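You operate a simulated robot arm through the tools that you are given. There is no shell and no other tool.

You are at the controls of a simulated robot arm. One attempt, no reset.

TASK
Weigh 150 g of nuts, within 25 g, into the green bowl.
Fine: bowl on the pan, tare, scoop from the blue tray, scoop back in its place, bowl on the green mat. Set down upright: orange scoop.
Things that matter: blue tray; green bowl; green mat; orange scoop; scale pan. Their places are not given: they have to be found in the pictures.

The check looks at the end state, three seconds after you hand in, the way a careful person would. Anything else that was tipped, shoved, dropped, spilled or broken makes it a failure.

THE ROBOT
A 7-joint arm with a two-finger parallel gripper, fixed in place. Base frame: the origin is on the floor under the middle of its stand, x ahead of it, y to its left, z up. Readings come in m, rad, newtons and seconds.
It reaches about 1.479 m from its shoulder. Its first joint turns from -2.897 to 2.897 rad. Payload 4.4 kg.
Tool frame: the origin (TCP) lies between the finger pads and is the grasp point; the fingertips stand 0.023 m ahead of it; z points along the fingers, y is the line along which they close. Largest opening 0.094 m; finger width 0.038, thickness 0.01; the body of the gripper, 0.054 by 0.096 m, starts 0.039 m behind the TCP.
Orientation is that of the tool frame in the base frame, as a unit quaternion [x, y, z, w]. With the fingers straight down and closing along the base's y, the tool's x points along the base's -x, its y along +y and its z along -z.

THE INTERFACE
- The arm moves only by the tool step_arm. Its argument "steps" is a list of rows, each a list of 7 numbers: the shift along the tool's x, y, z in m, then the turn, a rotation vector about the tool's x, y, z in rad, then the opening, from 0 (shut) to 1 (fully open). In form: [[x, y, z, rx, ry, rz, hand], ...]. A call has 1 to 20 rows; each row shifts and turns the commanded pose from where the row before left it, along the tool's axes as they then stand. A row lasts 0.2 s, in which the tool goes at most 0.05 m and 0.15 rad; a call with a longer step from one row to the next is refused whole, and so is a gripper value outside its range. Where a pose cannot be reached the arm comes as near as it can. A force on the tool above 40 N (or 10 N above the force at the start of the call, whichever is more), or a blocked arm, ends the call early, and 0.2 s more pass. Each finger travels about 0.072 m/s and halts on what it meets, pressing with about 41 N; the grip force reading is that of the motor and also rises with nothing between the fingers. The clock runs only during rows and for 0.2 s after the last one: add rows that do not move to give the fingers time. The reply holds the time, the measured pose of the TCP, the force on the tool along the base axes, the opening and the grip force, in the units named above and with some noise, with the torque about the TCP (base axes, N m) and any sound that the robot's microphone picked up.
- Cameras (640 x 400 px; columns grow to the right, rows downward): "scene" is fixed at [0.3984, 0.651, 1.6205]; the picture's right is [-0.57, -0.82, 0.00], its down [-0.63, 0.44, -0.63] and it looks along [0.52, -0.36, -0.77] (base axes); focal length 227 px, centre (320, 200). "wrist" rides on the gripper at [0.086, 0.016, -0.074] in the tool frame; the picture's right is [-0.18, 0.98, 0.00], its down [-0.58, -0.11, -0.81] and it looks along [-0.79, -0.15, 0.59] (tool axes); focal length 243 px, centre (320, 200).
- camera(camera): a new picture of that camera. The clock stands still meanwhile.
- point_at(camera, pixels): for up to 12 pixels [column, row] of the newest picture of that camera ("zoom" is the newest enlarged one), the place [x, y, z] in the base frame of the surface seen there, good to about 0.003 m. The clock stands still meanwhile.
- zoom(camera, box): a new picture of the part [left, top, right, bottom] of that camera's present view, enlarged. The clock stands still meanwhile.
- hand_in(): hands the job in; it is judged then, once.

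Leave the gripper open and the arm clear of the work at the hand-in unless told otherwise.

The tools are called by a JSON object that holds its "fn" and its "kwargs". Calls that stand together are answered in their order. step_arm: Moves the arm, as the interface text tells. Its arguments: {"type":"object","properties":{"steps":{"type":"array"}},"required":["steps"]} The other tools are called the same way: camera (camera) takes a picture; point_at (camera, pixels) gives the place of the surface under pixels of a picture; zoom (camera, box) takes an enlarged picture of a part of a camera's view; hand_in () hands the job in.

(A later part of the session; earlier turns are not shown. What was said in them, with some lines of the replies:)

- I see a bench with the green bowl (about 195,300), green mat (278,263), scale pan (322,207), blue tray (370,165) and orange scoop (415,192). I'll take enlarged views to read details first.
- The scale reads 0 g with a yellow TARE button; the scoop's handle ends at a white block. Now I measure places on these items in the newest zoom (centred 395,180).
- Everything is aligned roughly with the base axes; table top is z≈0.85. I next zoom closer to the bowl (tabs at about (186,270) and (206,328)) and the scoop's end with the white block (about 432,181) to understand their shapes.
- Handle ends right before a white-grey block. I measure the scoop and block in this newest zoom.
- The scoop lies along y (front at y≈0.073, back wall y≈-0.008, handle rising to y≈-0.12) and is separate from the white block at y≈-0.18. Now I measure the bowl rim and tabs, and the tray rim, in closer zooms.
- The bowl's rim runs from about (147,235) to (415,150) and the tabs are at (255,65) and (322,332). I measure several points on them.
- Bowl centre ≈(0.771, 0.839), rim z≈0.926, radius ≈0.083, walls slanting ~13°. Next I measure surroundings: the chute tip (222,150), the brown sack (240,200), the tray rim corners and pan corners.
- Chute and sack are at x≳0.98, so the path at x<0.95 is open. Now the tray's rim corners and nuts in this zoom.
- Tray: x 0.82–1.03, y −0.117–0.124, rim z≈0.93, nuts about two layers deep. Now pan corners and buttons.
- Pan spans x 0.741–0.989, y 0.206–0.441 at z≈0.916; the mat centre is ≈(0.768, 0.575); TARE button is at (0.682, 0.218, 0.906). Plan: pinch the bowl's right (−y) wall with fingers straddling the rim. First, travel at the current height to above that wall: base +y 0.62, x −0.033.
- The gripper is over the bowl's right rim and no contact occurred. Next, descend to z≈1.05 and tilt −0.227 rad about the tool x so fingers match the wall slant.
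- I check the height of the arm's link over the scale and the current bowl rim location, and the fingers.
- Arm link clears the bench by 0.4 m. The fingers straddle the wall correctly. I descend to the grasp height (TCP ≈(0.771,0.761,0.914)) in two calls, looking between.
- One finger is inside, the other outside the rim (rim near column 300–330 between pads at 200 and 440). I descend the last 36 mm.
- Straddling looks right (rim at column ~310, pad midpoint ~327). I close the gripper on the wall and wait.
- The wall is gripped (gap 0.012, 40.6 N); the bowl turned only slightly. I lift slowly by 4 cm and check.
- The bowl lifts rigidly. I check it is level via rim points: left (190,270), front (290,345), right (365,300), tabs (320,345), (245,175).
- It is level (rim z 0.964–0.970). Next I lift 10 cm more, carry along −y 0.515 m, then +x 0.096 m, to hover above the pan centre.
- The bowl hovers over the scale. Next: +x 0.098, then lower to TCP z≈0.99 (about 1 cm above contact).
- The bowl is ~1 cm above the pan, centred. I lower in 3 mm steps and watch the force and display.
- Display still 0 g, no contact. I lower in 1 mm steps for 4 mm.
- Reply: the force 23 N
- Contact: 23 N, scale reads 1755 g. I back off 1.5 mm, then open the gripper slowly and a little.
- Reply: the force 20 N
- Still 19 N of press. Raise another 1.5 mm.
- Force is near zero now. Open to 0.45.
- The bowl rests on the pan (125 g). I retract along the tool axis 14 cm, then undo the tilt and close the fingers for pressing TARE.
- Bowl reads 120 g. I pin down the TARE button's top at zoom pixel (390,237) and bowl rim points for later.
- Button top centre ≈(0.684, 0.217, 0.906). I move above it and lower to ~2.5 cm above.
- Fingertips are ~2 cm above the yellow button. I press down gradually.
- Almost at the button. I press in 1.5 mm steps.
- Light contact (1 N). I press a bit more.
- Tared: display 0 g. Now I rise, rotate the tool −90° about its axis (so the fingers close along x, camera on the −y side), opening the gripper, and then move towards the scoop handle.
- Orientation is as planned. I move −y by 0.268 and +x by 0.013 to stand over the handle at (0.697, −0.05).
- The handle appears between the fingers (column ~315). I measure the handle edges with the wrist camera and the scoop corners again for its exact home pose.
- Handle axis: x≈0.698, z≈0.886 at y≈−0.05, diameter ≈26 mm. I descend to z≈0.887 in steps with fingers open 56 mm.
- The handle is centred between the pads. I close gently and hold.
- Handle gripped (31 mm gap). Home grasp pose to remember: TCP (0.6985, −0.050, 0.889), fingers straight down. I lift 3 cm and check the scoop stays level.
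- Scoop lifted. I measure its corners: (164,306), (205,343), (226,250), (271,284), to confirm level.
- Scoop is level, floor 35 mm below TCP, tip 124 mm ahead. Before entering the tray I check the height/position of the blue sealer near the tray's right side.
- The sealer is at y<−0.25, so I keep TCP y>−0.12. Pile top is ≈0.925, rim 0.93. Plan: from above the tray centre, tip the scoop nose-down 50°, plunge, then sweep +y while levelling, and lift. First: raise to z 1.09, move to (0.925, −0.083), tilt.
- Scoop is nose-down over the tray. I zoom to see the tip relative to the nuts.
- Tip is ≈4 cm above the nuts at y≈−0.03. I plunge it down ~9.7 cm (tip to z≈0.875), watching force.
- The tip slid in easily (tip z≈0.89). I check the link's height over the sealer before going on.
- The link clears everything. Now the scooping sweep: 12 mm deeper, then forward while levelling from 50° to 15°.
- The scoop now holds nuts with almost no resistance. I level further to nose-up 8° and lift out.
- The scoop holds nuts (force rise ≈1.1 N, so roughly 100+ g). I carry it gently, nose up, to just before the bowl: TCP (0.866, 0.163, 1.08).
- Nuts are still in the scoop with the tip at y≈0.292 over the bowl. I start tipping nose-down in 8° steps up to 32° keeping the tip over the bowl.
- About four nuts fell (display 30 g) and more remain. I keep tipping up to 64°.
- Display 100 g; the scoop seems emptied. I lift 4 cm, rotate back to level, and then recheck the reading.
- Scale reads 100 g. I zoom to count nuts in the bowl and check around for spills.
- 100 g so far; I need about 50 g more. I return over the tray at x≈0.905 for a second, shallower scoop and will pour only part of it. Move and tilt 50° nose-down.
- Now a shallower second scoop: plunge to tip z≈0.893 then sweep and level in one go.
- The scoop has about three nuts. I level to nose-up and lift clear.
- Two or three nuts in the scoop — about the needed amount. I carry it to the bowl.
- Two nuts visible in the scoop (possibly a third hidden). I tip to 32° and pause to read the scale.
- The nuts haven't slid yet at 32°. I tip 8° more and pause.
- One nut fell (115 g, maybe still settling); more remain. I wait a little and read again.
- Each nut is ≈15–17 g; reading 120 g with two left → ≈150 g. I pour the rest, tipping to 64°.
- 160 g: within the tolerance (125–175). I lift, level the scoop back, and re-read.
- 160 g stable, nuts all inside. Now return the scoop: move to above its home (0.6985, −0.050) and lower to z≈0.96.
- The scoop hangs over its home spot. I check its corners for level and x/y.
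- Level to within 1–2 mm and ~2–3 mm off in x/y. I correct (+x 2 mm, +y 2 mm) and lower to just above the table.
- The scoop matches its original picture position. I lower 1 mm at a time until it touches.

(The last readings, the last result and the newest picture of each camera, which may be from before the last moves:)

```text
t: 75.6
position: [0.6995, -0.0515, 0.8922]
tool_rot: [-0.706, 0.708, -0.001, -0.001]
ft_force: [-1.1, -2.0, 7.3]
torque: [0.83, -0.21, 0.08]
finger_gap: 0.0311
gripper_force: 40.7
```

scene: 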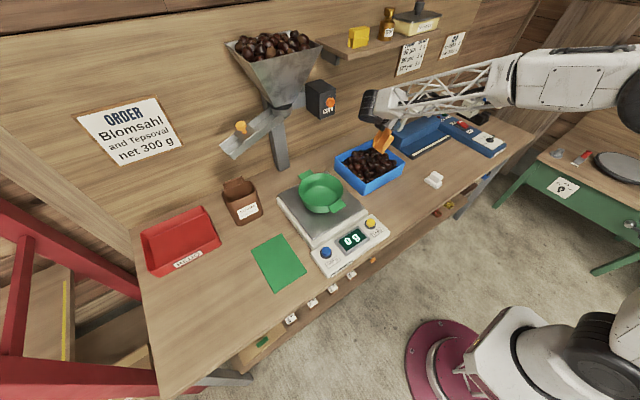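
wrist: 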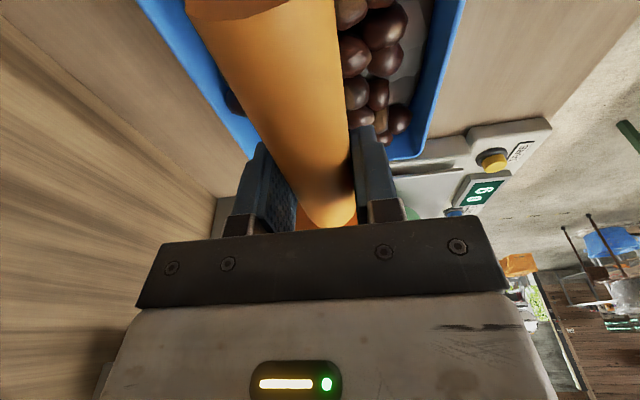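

The front edge touches first (7 N, nose slightly low). I raise the nose by ~0.02 rad and lower 1 mm, to lie flat before releasing.

{"fn": "step_arm", "kwargs": {"steps": [[0, 0, 0, 0, -0.02, 0, 0], [0, 0, 0.001, 0, 0, 0, 0], [0, 0, 0, 0, 0, 0, 0]]}}

```text
t: 76.4
position: [0.6971, -0.0497, 0.8919]
tool_rot: [0.707, -0.707, -0.006, -0.006]
ft_force: [-1.1, -0.8, 4.5]
torque: [0.1, -0.14, 0.02]
finger_gap: 0.0311
gripper_force: 40.8
```

Now the contact is balanced (4.5 N, torque 0.1). I open the gripper slowly.

{"fn": "step_arm", "kwargs": {"steps": [[0, 0, 0, 0, 0, 0, 0.36], [0, 0, 0, 0, 0, 0, 0.42], [0, 0, 0, 0, 0, 0, 0.5], [0, 0, 0, 0, 0, 0, 0.6], [0, 0, 0, 0, 0, 0, 0.6], [0, 0, 0, 0, 0, 0, 0.6]]}}

{"fn": "camera", "kwargs": {"camera": "wrist"}}

{"fn": "zoom", "kwargs": {"camera": "scene", "box": [370, 120, 490, 220]}}

```text
t: 77.8
position: [0.6973, -0.0511, 0.8905]
tool_rot: [0.707, -0.707, -0.005, -0.006]
ft_force: [-0.4, 0.5, 0.0]
torque: [0.02, 0.04, -0.02]
finger_gap: 0.0562
gripper_force: 0.1
```

```text
taken
```

wrist: 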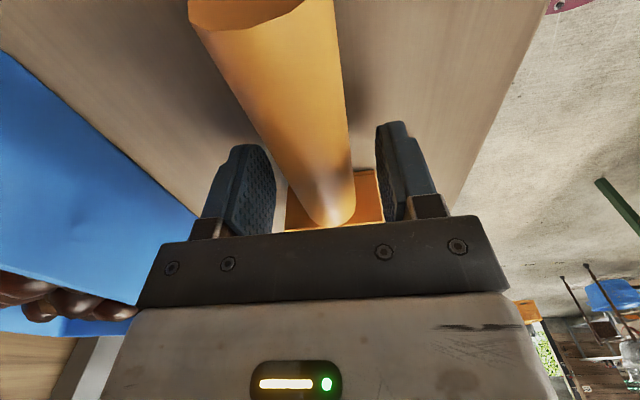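

```text
4.00 times, centred on (430, 170) of scene
```

zoom: 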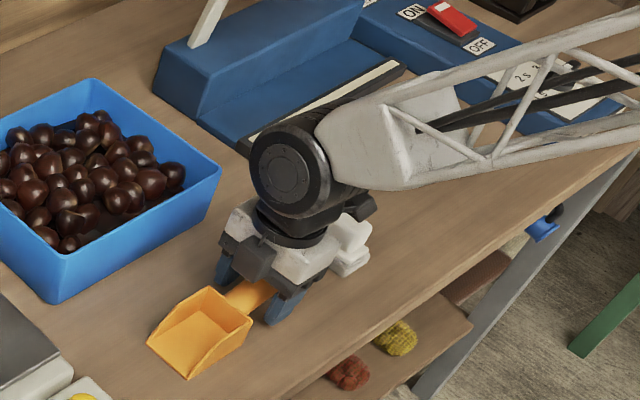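

Released cleanly. I rise straight up 20 cm, undo the small tilt, and rotate the tool +90° back.

{"fn": "step_arm", "kwargs": {"steps": [[0, 0, -0.02, 0, 0.02, 0, 0.6], [0, 0, -0.04, 0, 0, 0, 0.6], [0, 0, -0.045, 0, 0, 0, 0.6], [0, 0, -0.045, 0, 0, 0, 0.6], [0, 0, -0.045, 0, 0, 0, 0.6], [0, 0, -0.04, 0, 0, 0.143, 0.6], [0, 0, 0, 0, 0, 0.143, 0.6], [0, 0, 0, 0, 0, 0.143, 0.6], [0, 0, 0, 0, 0, 0.143, 0.6], [0, 0, 0, 0, 0, 0.143, 0.6], [0, 0, 0, 0, 0, 0.143, 0.6], [0, 0, 0, 0, 0, 0.143, 0.6], [0, 0, 0, 0, 0, 0.143, 0.6], [0, 0, 0, 0, 0, 0.143, 0.6], [0, 0, 0, 0, 0, 0.143, 0.6], [0, 0, 0, 0, 0, 0.141, 0.6], [0, 0, 0, 0, 0, 0, 0.6]]}}

{"fn": "camera", "kwargs": {"camera": "scene"}}

{"fn": "zoom", "kwargs": {"camera": "scene", "box": [380, 160, 460, 220]}}

```text
t: 81.4
position: [0.699, -0.0504, 1.125]
tool_rot: [0.0, 1.0, -0.002, 0.0]
ft_force: [-0.4, 0.2, -0.1]
torque: [0.0, 0.04, 0.02]
finger_gap: 0.0567
gripper_force: 0.1
```

```text
taken
```

scene: 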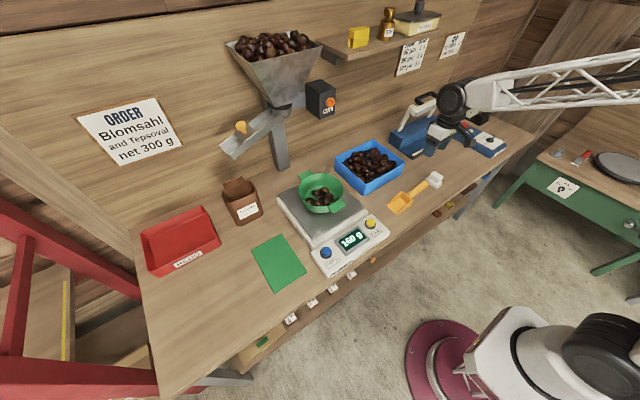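

```text
6.67 times, centred on (420, 190) of scene
```

zoom: 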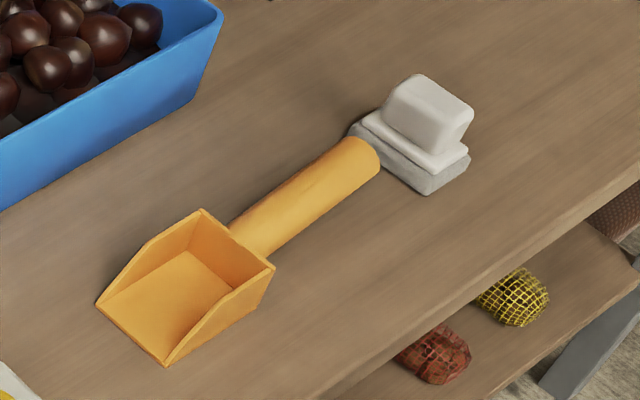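

The scoop sits exactly as at the start. Now I move +y 0.37 m to view inside the bowl with the wrist camera.

{"fn": "step_arm", "kwargs": {"steps": [[0, 0.046, 0, 0, 0, 0, 0.6], [0, 0.046, 0, 0, 0, 0, 0.6], [0, 0.046, 0, 0, 0, 0, 0.6], [0, 0.046, 0, 0, 0, 0, 0.6], [0, 0.046, 0, 0, 0, 0, 0.6], [0, 0.046, 0, 0, 0, 0, 0.6], [0, 0.046, 0, 0, 0, 0, 0.6], [0, 0.046, 0, 0, 0, 0, 0.6], [0, 0, 0, 0, 0, 0, 0.6]]}}

{"fn": "camera", "kwargs": {"camera": "wrist"}}

{"fn": "zoom", "kwargs": {"camera": "scene", "box": [280, 150, 400, 280]}}

```text
t: 83.4
position: [0.6982, 0.3176, 1.1266]
tool_rot: [0.0, 1.0, -0.002, 0.0]
ft_force: [0.5, -0.3, -0.6]
torque: [0.03, 0.02, -0.02]
finger_gap: 0.0562
gripper_force: 0.1
```

```text
taken
```

wrist: 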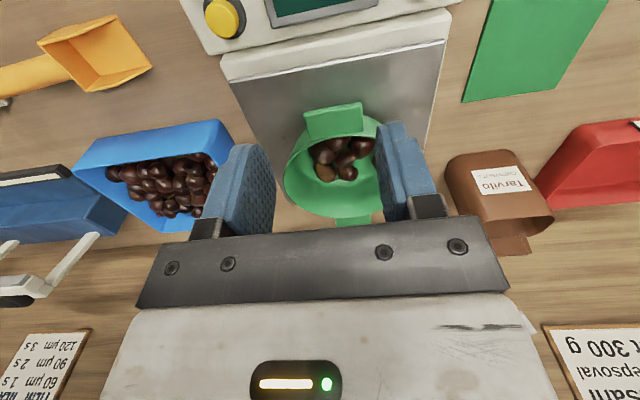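

```text
3.08 times, centred on (340, 215) of scene
```

zoom: 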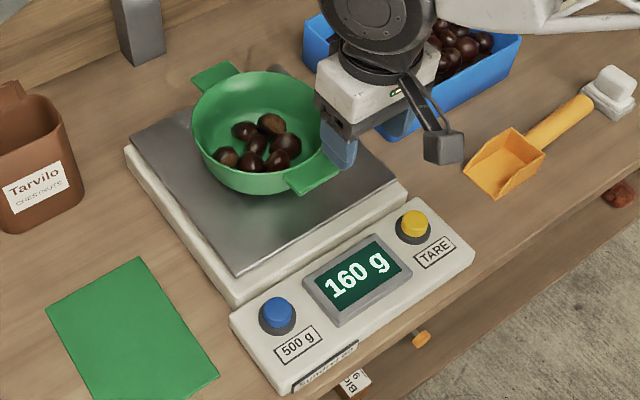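

{"fn": "zoom", "kwargs": {"camera": "wrist", "box": [270, 90, 390, 230]}}

```text
2.86 times, centred on (330, 160) of wrist
```

zoom: 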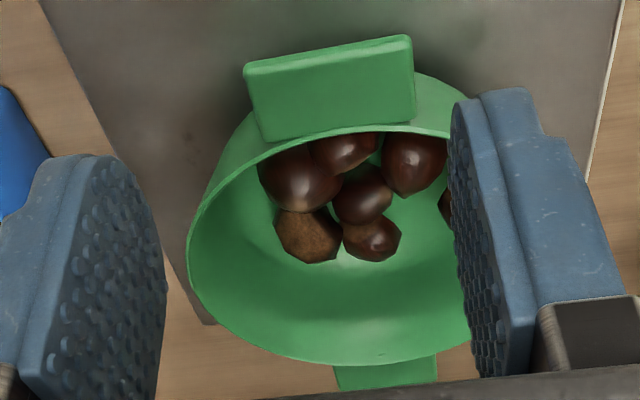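

Nuts sit mostly in the near half. I measure the ones closest to the −y wall: (308,235), (295,180), and the rim at (192,250).

{"fn": "point_at", "kwargs": {"camera": "zoom", "pixels": [[308, 232], [285, 225], [293, 175], [270, 175], [345, 150], [372, 235], [415, 160], [365, 195], [192, 250], [230, 270], [330, 300], [215, 190]]}}

{"fn": "point_at", "kwargs": {"camera": "zoom", "pixels": [[330, 95], [250, 75], [410, 45], [405, 110], [260, 130], [420, 80], [385, 375], [300, 355], [445, 205]]}}

```text
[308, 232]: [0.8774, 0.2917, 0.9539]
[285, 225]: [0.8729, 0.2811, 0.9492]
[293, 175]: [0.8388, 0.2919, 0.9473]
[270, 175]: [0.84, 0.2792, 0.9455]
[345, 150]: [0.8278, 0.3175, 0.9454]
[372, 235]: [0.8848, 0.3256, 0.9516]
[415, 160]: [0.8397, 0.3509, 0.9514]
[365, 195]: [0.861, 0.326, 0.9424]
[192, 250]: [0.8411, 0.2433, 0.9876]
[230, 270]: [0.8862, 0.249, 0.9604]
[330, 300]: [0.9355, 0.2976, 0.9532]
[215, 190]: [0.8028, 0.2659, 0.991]
```

```text
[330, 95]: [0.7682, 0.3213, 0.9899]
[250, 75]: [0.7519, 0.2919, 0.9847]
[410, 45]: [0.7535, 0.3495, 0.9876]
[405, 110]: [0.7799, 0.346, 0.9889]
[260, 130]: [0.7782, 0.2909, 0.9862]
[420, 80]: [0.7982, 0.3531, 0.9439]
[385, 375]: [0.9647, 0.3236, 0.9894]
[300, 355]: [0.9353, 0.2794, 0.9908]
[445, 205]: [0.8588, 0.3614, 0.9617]
```

Nut tops near that wall are ≤0.955. I'll grasp the same −y wall with TCP at z≈0.984 (fingertips ≈0.962, above the nuts), opening only 0.4. First hover at (0.8645, 0.217, 1.10) and tilt.

{"fn": "step_arm", "kwargs": {"steps": [[-0.0333, -0.0201, 0.0051, 0, 0, 0, 0.5], [-0.0333, -0.0201, 0.0051, 0, 0, 0, 0.4], [-0.0333, -0.0201, 0.0051, 0, 0, 0, 0.4], [-0.0333, -0.0201, 0.0051, 0, 0, 0, 0.4], [-0.0333, -0.0201, 0.0051, 0, 0, 0, 0.4], [0, 0, 0, -0.1135, 0, 0, 0.4], [0, 0, 0, -0.1135, 0, 0, 0.4], [0, 0, 0.04, 0, 0, 0, 0.4], [0, 0, 0.03, 0, 0, 0, 0.4], [0, 0, 0, 0, 0, 0, 0.4]]}}

{"fn": "camera", "kwargs": {"camera": "wrist"}}

{"fn": "zoom", "kwargs": {"camera": "scene", "box": [280, 120, 400, 250]}}

```text
t: 85.6
position: [0.865, 0.2333, 1.0314]
tool_rot: [0.001, 0.994, 0.113, 0.0]
ft_force: [0.1, -0.4, 0.0]
torque: [-0.03, 0.0, -0.01]
finger_gap: 0.0377
gripper_force: 0.0
```

```text
taken
```

wrist: 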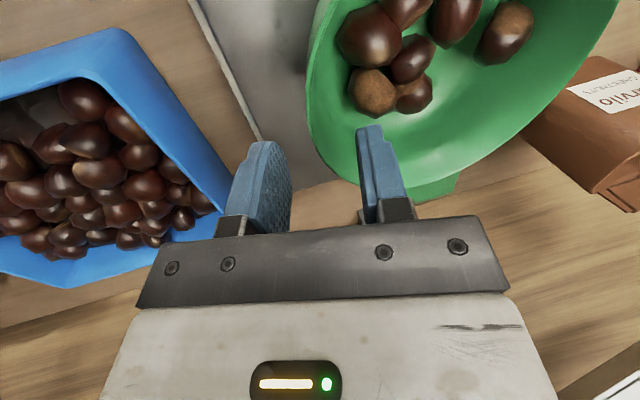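

```text
3.08 times, centred on (340, 185) of scene
```

zoom: 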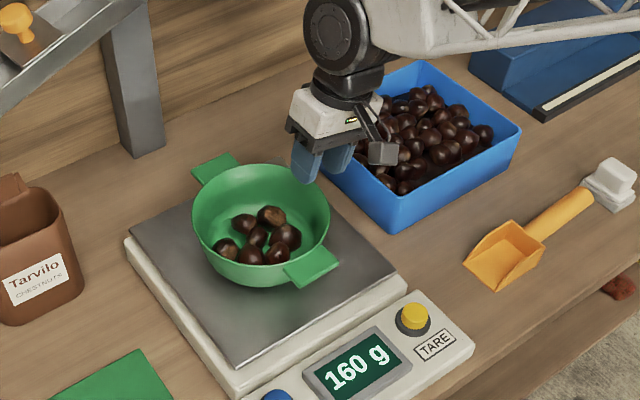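

Pads straddle the rim line. I descend 49 mm along the tool axis to the grasp height.

{"fn": "step_arm", "kwargs": {"steps": [[0, 0, 0.018, 0, 0, 0, 0.4], [0, 0, 0.016, 0, 0, 0, 0.4], [0, 0, 0.0145, 0, 0, 0, 0.4], [0, 0, 0, 0, 0, 0, 0.4]]}}

{"fn": "camera", "kwargs": {"camera": "wrist"}}

{"fn": "zoom", "kwargs": {"camera": "scene", "box": [290, 150, 380, 240]}}

```text
t: 86.6
position: [0.8651, 0.2433, 0.9841]
tool_rot: [0.0, 0.994, 0.112, 0.0]
ft_force: [-0.3, 0.5, -0.4]
torque: [0.01, 0.0, 0.0]
finger_gap: 0.0378
gripper_force: 0.0
```

```text
taken
```

wrist: 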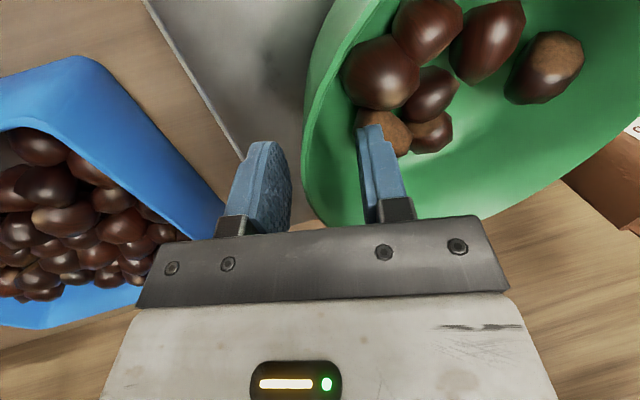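

```text
4.44 times, centred on (335, 195) of scene
```

zoom: 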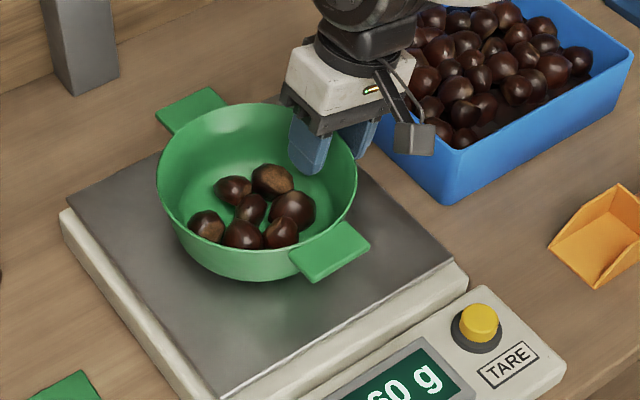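

No contact (force ≈0); the inner finger clears the nuts. I close on the wall.

{"fn": "step_arm", "kwargs": {"steps": [[0, 0, 0, 0, 0, 0, 0.3], [0, 0, 0, 0, 0, 0, 0.2], [0, 0, 0, 0, 0, 0, 0.1], [0, 0, 0, 0, 0, 0, 0], [0, 0, 0, 0, 0, 0, 0], [0, 0, 0, 0, 0, 0, 0]]}}

{"fn": "camera", "kwargs": {"camera": "wrist"}}

```text
t: 88.0
position: [0.8658, 0.2445, 0.9834]
tool_rot: [0.0, 0.994, 0.11, 0.0]
ft_force: [-0.1, -0.2, 0.5]
torque: [-0.21, 0.0, -0.03]
finger_gap: 0.0121
gripper_force: 41.3
```

```text
taken
```

wrist: 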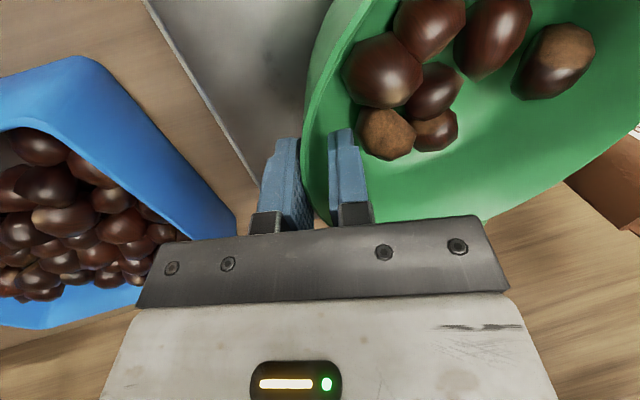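

Gripped (12.1 mm, 41 N). I lift slowly 3 cm.

{"fn": "step_arm", "kwargs": {"steps": [[0, 0.0011, -0.0049, 0, 0, 0, 0], [0, 0.0011, -0.0049, 0, 0, 0, 0], [0, 0.00225, -0.00975, 0, 0, 0, 0], [0, 0.00225, -0.00975, 0, 0, 0, 0], [0, 0, 0, 0, 0, 0, 0]]}}

{"fn": "zoom", "kwargs": {"camera": "scene", "box": [280, 140, 380, 240]}}

{"fn": "camera", "kwargs": {"camera": "wrist"}}

```text
t: 89.2
position: [0.8649, 0.2441, 1.0137]
tool_rot: [0.0, 0.994, 0.112, 0.0]
ft_force: [-0.4, 0.5, -2.5]
torque: [-0.2, -0.01, -0.02]
finger_gap: 0.012
gripper_force: 41.1
```

```text
4.00 times, centred on (330, 190) of scene
```

zoom: 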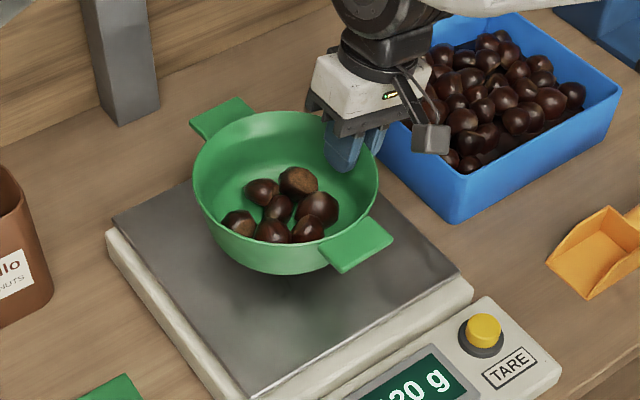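

```text
taken
```

wrist: 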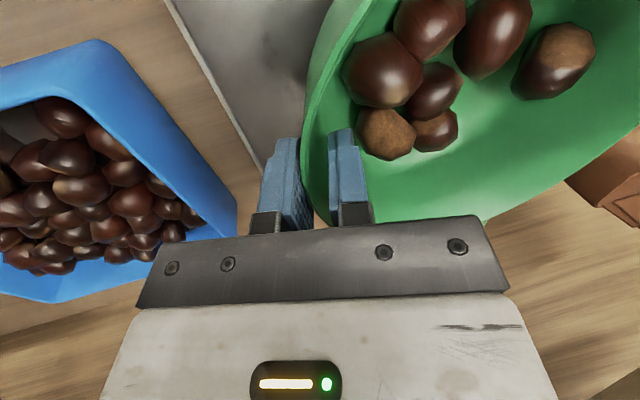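

Level and firm, weight ≈2.5 N. I lift 6 cm more, move −x 0.095, then +y 0.252 to hover over the mat.

{"fn": "step_arm", "kwargs": {"steps": [[0, 0.0045, -0.0195, 0, 0, 0, 0], [0, 0.0045, -0.0195, 0, 0, 0, 0], [0, 0.0045, -0.0195, 0, 0, 0, 0], [0.02, 0, 0, 0, 0, 0, 0], [0.03, 0, 0, 0, 0, 0, 0], [0.03, 0, 0, 0, 0, 0, 0], [0.015, 0, 0, 0, 0, 0, 0], [0, 0.0154, 0.0035, 0, 0, 0, 0], [0, 0.0307, 0.0071, 0, 0, 0, 0], [0, 0.0307, 0.0071, 0, 0, 0, 0], [0, 0.0307, 0.0071, 0, 0, 0, 0], [0, 0.0307, 0.0071, 0, 0, 0, 0], [0, 0.0307, 0.0071, 0, 0, 0, 0], [0, 0.0307, 0.0071, 0, 0, 0, 0], [0, 0.0307, 0.0071, 0, 0, 0, 0], [0, 0.0154, 0.0035, 0, 0, 0, 0], [0, 0, 0, 0, 0, 0, 0]]}}

{"fn": "camera", "kwargs": {"camera": "scene"}}

{"fn": "zoom", "kwargs": {"camera": "scene", "box": [200, 180, 340, 310]}}

```text
t: 92.8
position: [0.7701, 0.4956, 1.0753]
tool_rot: [0.0, 0.994, 0.111, 0.001]
ft_force: [0.0, 0.4, -2.5]
torque: [-0.2, 0.03, 0.02]
finger_gap: 0.0123
gripper_force: 40.9
```

```text
taken
```

scene: 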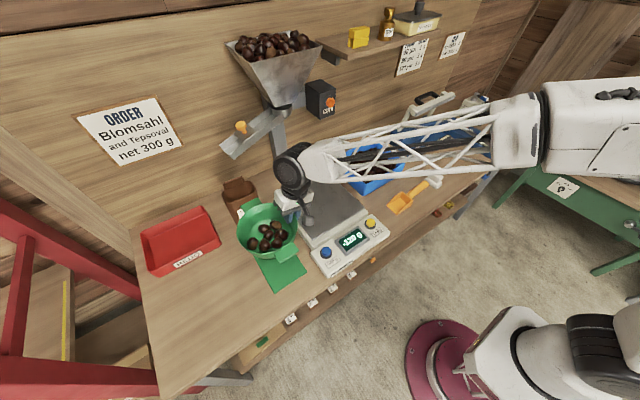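

```text
3.08 times, centred on (270, 245) of scene
```

zoom: 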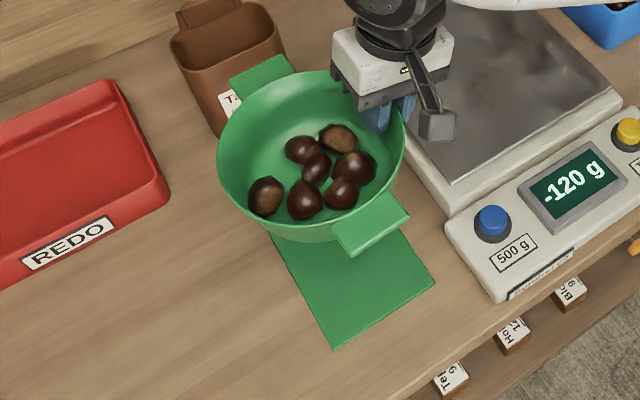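

Hovering over the mat; scale shows −120 g (empty). I measure tab/rim points to confirm the bowl's centre against the mat.

{"fn": "point_at", "kwargs": {"camera": "zoom", "pixels": [[408, 215], [347, 252], [338, 220], [392, 193], [232, 82], [282, 57], [218, 155], [433, 283], [335, 347], [280, 255]]}}

```text
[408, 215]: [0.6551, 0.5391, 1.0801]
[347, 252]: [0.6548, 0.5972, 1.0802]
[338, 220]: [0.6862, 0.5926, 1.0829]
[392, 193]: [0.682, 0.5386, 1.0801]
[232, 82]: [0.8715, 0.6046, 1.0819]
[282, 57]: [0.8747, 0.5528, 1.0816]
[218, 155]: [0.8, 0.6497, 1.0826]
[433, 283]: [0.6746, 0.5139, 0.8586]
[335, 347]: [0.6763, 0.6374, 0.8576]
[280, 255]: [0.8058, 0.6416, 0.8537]
```

Bowl centre ≈(0.765, 0.5735), mat centre ≈(0.768, 0.576); bowl level. I shift +3 mm x, +2 mm y and lower to ~8 mm above the mat.

{"fn": "step_arm", "kwargs": {"steps": [[-0.001, -0.0043, 0.0197, 0, 0, 0, 0], [-0.001, -0.0043, 0.0197, 0, 0, 0, 0], [-0.001, -0.0043, 0.0197, 0, 0, 0, 0], [0, -0.0042, 0.0197, 0, 0, 0, 0], [0, -0.0042, 0.0197, 0, 0, 0, 0], [0, -0.0042, 0.0197, 0, 0, 0, 0], [0, -0.0042, 0.0196, 0, 0, 0, 0], [0, 0, 0, 0, 0, 0, 0]]}}

{"fn": "zoom", "kwargs": {"camera": "scene", "box": [200, 180, 340, 310]}}

```text
t: 94.6
position: [0.7735, 0.4981, 0.9321]
tool_rot: [0.0, 0.994, 0.112, 0.0]
ft_force: [0.2, -0.2, -2.3]
torque: [-0.23, -0.02, -0.02]
finger_gap: 0.0123
gripper_force: 41.0
```

```text
3.08 times, centred on (270, 245) of scene
```

zoom: 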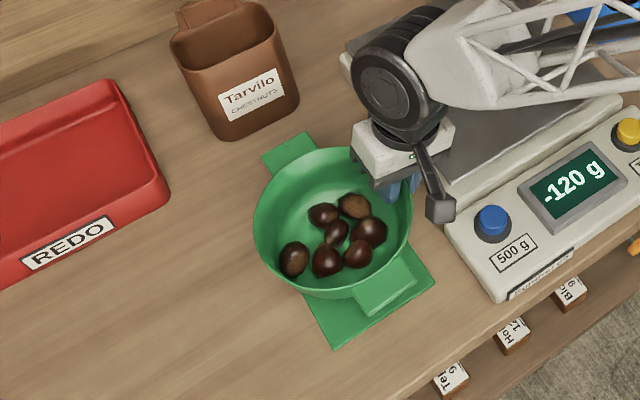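

A few mm to go. I lower in ~1.2 mm steps, watching the force.

{"fn": "step_arm", "kwargs": {"steps": [[0, -0.0004, 0.002, 0, 0, 0, 0], [0, -0.0003, 0.0012, 0, 0, 0, 0], [0, 0, 0, 0, 0, 0, 0]]}}

```text
t: 95.4
position: [0.7729, 0.4971, 0.9285]
tool_rot: [0.0, 0.994, 0.112, -0.001]
ft_force: [-0.3, 0.4, -3.1]
torque: [-0.19, 0.0, 0.0]
finger_gap: 0.0121
gripper_force: 40.3
```

{"fn": "step_arm", "kwargs": {"steps": [[0, -0.0003, 0.0012, 0, 0, 0, 0], [0, -0.0003, 0.0012, 0, 0, 0, 0], [0, 0, 0, 0, 0, 0, 0]]}}

```text
t: 96.2
position: [0.7727, 0.4982, 0.9253]
tool_rot: [0.001, 0.994, 0.111, 0.001]
ft_force: [-0.4, 0.6, -3.1]
torque: [-0.21, -0.03, 0.03]
finger_gap: 0.0121
gripper_force: 40.8
```

Still hanging (−3 N). I lower further in 1 mm steps.

{"fn": "step_arm", "kwargs": {"steps": [[0, -0.0002, 0.001, 0, 0, 0, 0], [0, 0, 0, 0, 0, 0, 0]]}}

{"fn": "zoom", "kwargs": {"camera": "scene", "box": [220, 200, 320, 300]}}

```text
t: 96.8
position: [0.7727, 0.4976, 0.9255]
tool_rot: [0.0, 0.994, 0.112, 0.0]
ft_force: [0.1, -0.6, -2.8]
torque: [-0.22, 0.03, 0.02]
finger_gap: 0.012
gripper_force: 40.6
```

```text
4.00 times, centred on (270, 250) of scene
```

zoom: 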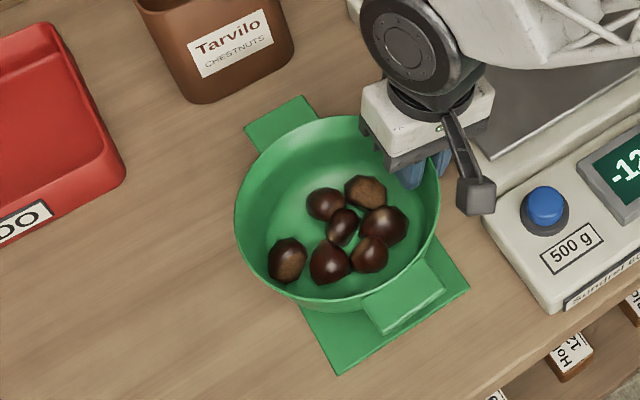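

Not yet touching. I continue down by 1 mm steps.

{"fn": "step_arm", "kwargs": {"steps": [[0, -0.0002, 0.001, 0, 0, 0, 0], [0, -0.0002, 0.001, 0, 0, 0, 0], [0, 0, 0, 0, 0, 0, 0]]}}

```text
t: 97.6
position: [0.7728, 0.4972, 0.9243]
tool_rot: [0.001, 0.994, 0.112, 0.001]
ft_force: [-12.5, -4.8, 18.9]
torque: [0.11, 1.08, 0.5]
finger_gap: 0.0123
gripper_force: 40.1
```

Contact at 19 N. I back off 1 mm to relieve the pressure.

{"fn": "step_arm", "kwargs": {"steps": [[0, 0.0002, -0.001, 0, 0, 0, 0], [0, 0, 0, 0, 0, 0, 0]]}}

```text
t: 98.2
position: [0.7741, 0.4979, 0.9241]
tool_rot: [0.001, 0.994, 0.112, -0.001]
ft_force: [-4.5, 0.9, 10.6]
torque: [0.29, 0.44, 0.13]
finger_gap: 0.0122
gripper_force: 41.1
```

{"fn": "step_arm", "kwargs": {"steps": [[0, 0.0002, -0.0008, 0, 0, 0, 0], [0, 0, 0, 0, 0, 0, 0]]}}

{"fn": "zoom", "kwargs": {"camera": "scene", "box": [220, 200, 320, 300]}}

```text
t: 98.8
position: [0.7742, 0.4979, 0.9257]
tool_rot: [0.001, 0.994, 0.112, 0.0]
ft_force: [-2.1, -0.2, -0.1]
torque: [-0.14, 0.14, 0.05]
finger_gap: 0.0122
gripper_force: 40.7
```

```text
4.00 times, centred on (270, 250) of scene
```

zoom: 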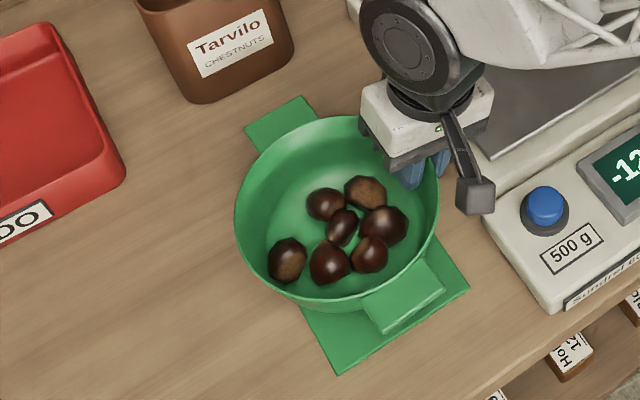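

Force is near 0 — the bowl rests on the mat. Before releasing I measure the bowl's tabs and the mat's corners to confirm placement.

{"fn": "point_at", "kwargs": {"camera": "zoom", "pixels": [[443, 290], [380, 332], [367, 302], [427, 264], [248, 132], [302, 100], [237, 222], [466, 287], [338, 371], [303, 310]]}}

```text
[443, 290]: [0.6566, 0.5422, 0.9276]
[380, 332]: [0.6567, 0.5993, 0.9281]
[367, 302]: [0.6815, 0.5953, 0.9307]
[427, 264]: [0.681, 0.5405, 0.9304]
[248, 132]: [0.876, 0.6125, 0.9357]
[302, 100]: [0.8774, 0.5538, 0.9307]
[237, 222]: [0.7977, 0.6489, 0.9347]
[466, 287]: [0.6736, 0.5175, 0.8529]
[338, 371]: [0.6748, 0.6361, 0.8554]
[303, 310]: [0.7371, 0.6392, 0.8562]
```

Bowl centre ≈(0.767, 0.577), on the mat's centre. I open slowly to 0.4.

{"fn": "step_arm", "kwargs": {"steps": [[0, 0, 0, 0, 0, 0, 0.14], [0, 0, 0, 0, 0, 0, 0.18], [0, 0, 0, 0, 0, 0, 0.25], [0, 0, 0, 0, 0, 0, 0.35], [0, 0, 0, 0, 0, 0, 0.4], [0, 0, 0, 0, 0, 0, 0.4]]}}

{"fn": "camera", "kwargs": {"camera": "wrist"}}

{"fn": "zoom", "kwargs": {"camera": "scene", "box": [220, 200, 320, 300]}}

```text
t: 100.2
position: [0.774, 0.4973, 0.9237]
tool_rot: [0.0, 0.994, 0.111, 0.0]
ft_force: [0.0, 0.6, 0.2]
torque: [0.02, 0.0, 0.02]
finger_gap: 0.0377
gripper_force: 0.0
```

```text
taken
```

wrist: 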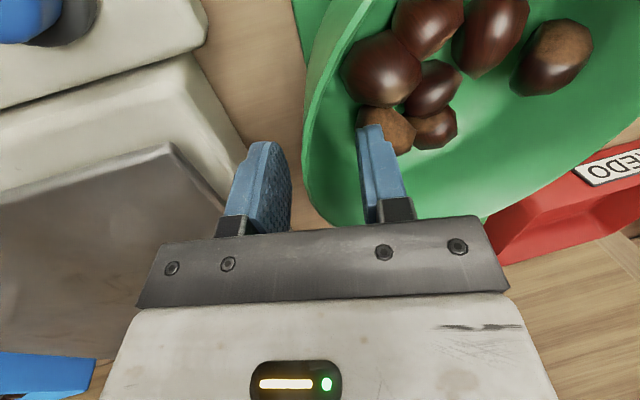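

```text
4.00 times, centred on (270, 250) of scene
```

zoom: 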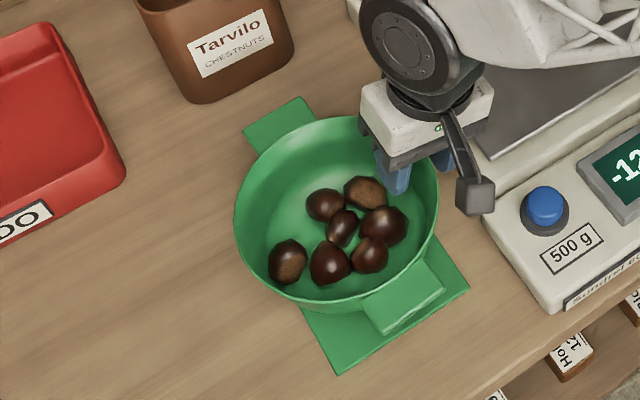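

The bowl is released upright on the mat. I retract along the tool axis 15 cm, then undo the tilt and rise further clear of the work, opening the gripper.

{"fn": "step_arm", "kwargs": {"steps": [[0, 0, -0.015, 0, 0, 0, 0.4], [0, 0, -0.03, 0, 0, 0, 0.4], [0, 0, -0.04, 0, 0, 0, 0.4], [0, 0, -0.04, 0, 0, 0, 0.4], [0, 0, -0.04, 0, 0, 0, 0.5], [0, 0, -0.04, 0.1135, 0, 0, 0.8], [0, 0, -0.04, 0.1135, 0, 0, 1], [0, -0.03, -0.035, 0, 0, 0, 1], [0, -0.045, 0, 0, 0, 0, 1], [0, -0.045, 0, 0, 0, 0, 1], [0, -0.045, 0, 0, 0, 0, 1], [0, -0.045, 0, 0, 0, 0, 1], [0, -0.045, 0, 0, 0, 0, 1], [0, -0.045, 0, 0, 0, 0, 1], [0, 0, 0, 0, 0, 0, 1]]}}

{"fn": "camera", "kwargs": {"camera": "scene"}}

{"fn": "zoom", "kwargs": {"camera": "scene", "box": [200, 190, 340, 310]}}

```text
t: 103.4
position: [0.7734, 0.1481, 1.1975]
tool_rot: [0.001, 1.0, -0.002, 0.0]
ft_force: [-0.1, 0.1, 0.2]
torque: [0.0, 0.01, -0.03]
finger_gap: 0.094
gripper_force: 0.0
```

```text
taken
```

scene: 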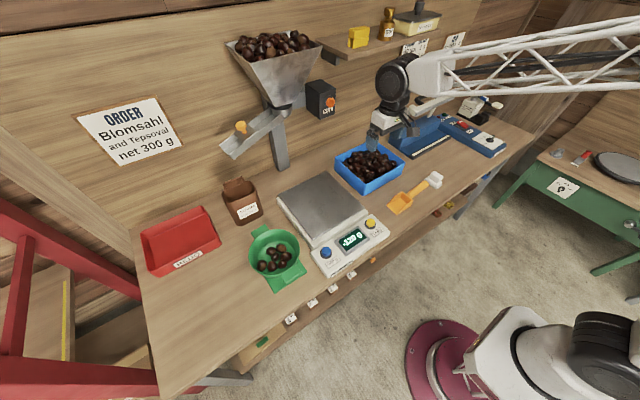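

```text
3.33 times, centred on (270, 250) of scene
```

zoom: 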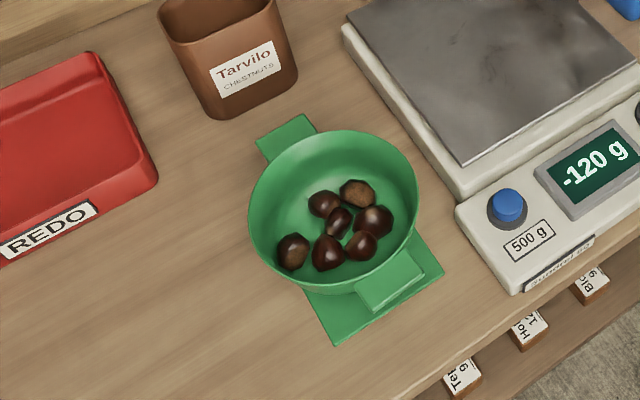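

The bowl is on the mat with nuts, scale is empty (−120 g), scoop is at home. I check the tray surroundings and scoop once more for spilled nuts.

{"fn": "zoom", "kwargs": {"camera": "scene", "box": [300, 110, 460, 230]}}

{"fn": "camera", "kwargs": {"camera": "wrist"}}

{"fn": "zoom", "kwargs": {"camera": "scene", "box": [200, 220, 460, 400]}}

```text
3.33 times, centred on (380, 170) of scene
```

zoom: 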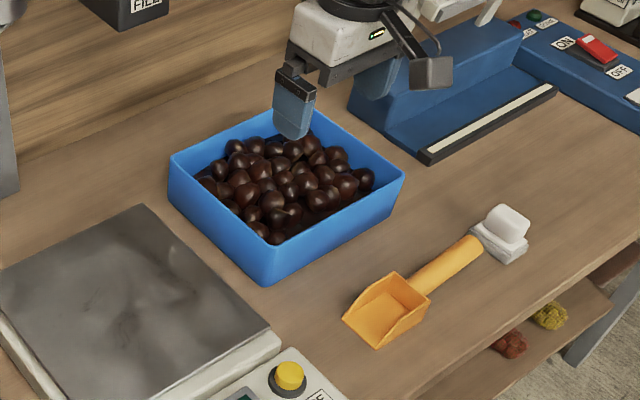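

```text
taken
```

wrist: 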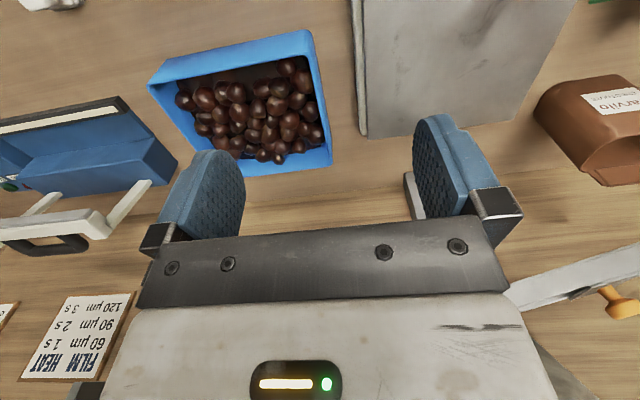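

```text
2.22 times, centred on (330, 310) of scene
```

zoom: 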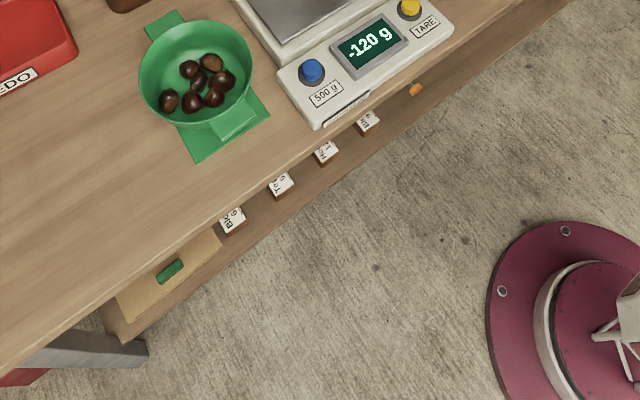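

No spills anywhere; everything is in place. I raise the arm to its starting height to be well clear before handing in.

{"fn": "step_arm", "kwargs": {"steps": [[0, 0, -0.04, 0, 0, 0, 1], [0, 0, -0.04, 0, 0, 0, 1], [0, 0, -0.03, 0, 0, 0, 1], [0, 0, 0, 0, 0, 0, 1]]}}

{"fn": "camera", "kwargs": {"camera": "scene"}}

```text
t: 104.4
position: [0.7744, 0.1464, 1.3115]
tool_rot: [0.0, 1.0, -0.001, 0.0]
ft_force: [0.3, -0.5, 0.1]
torque: [0.02, -0.04, -0.01]
finger_gap: 0.0937
gripper_force: 0.1
```

```text
taken
```

scene: 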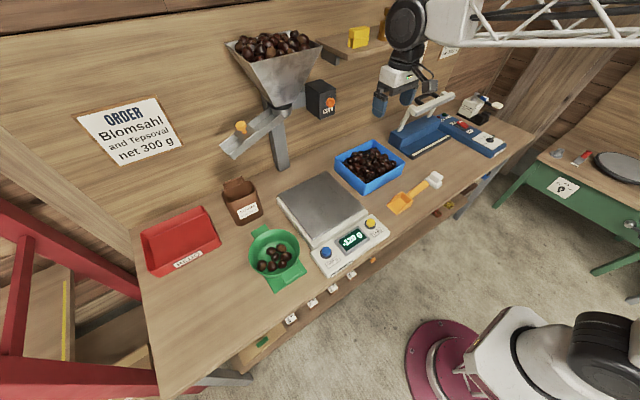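

The bowl holds ~160 g of nuts on the green mat, the scoop is upright in its place, the arm is clear with the gripper open. I hand in.

{"fn": "hand_in", "kwargs": {}}

```text
The job is handed in.
```

I weighed about 160 g of nuts into the green bowl, inside the 125–175 g range, and handed the job in. I don't have the check's verdict.

- **Weighing:** I set the bowl on the pan (it read 120 g) and pressed TARE. I then poured in two scoops from the blue tray. The scale showed 105 g after the first and a steady 160 g after the second; it reads in 5 g steps.
- **Scoop:** The orange scoop is upright in its original spot; the picture matches the one from the start.
- **Bowl:** It stands upright at the centre of the green mat, and all the nuts I could see are inside it.
- **Rest of the bench:** I saw no spilled nuts around the tray, the bench or the floor, and nothing else looked moved. The scale still shows -120 g because it was tared with the bowl on it.
- **Arm:** It is raised clear of the work with the gripper open.
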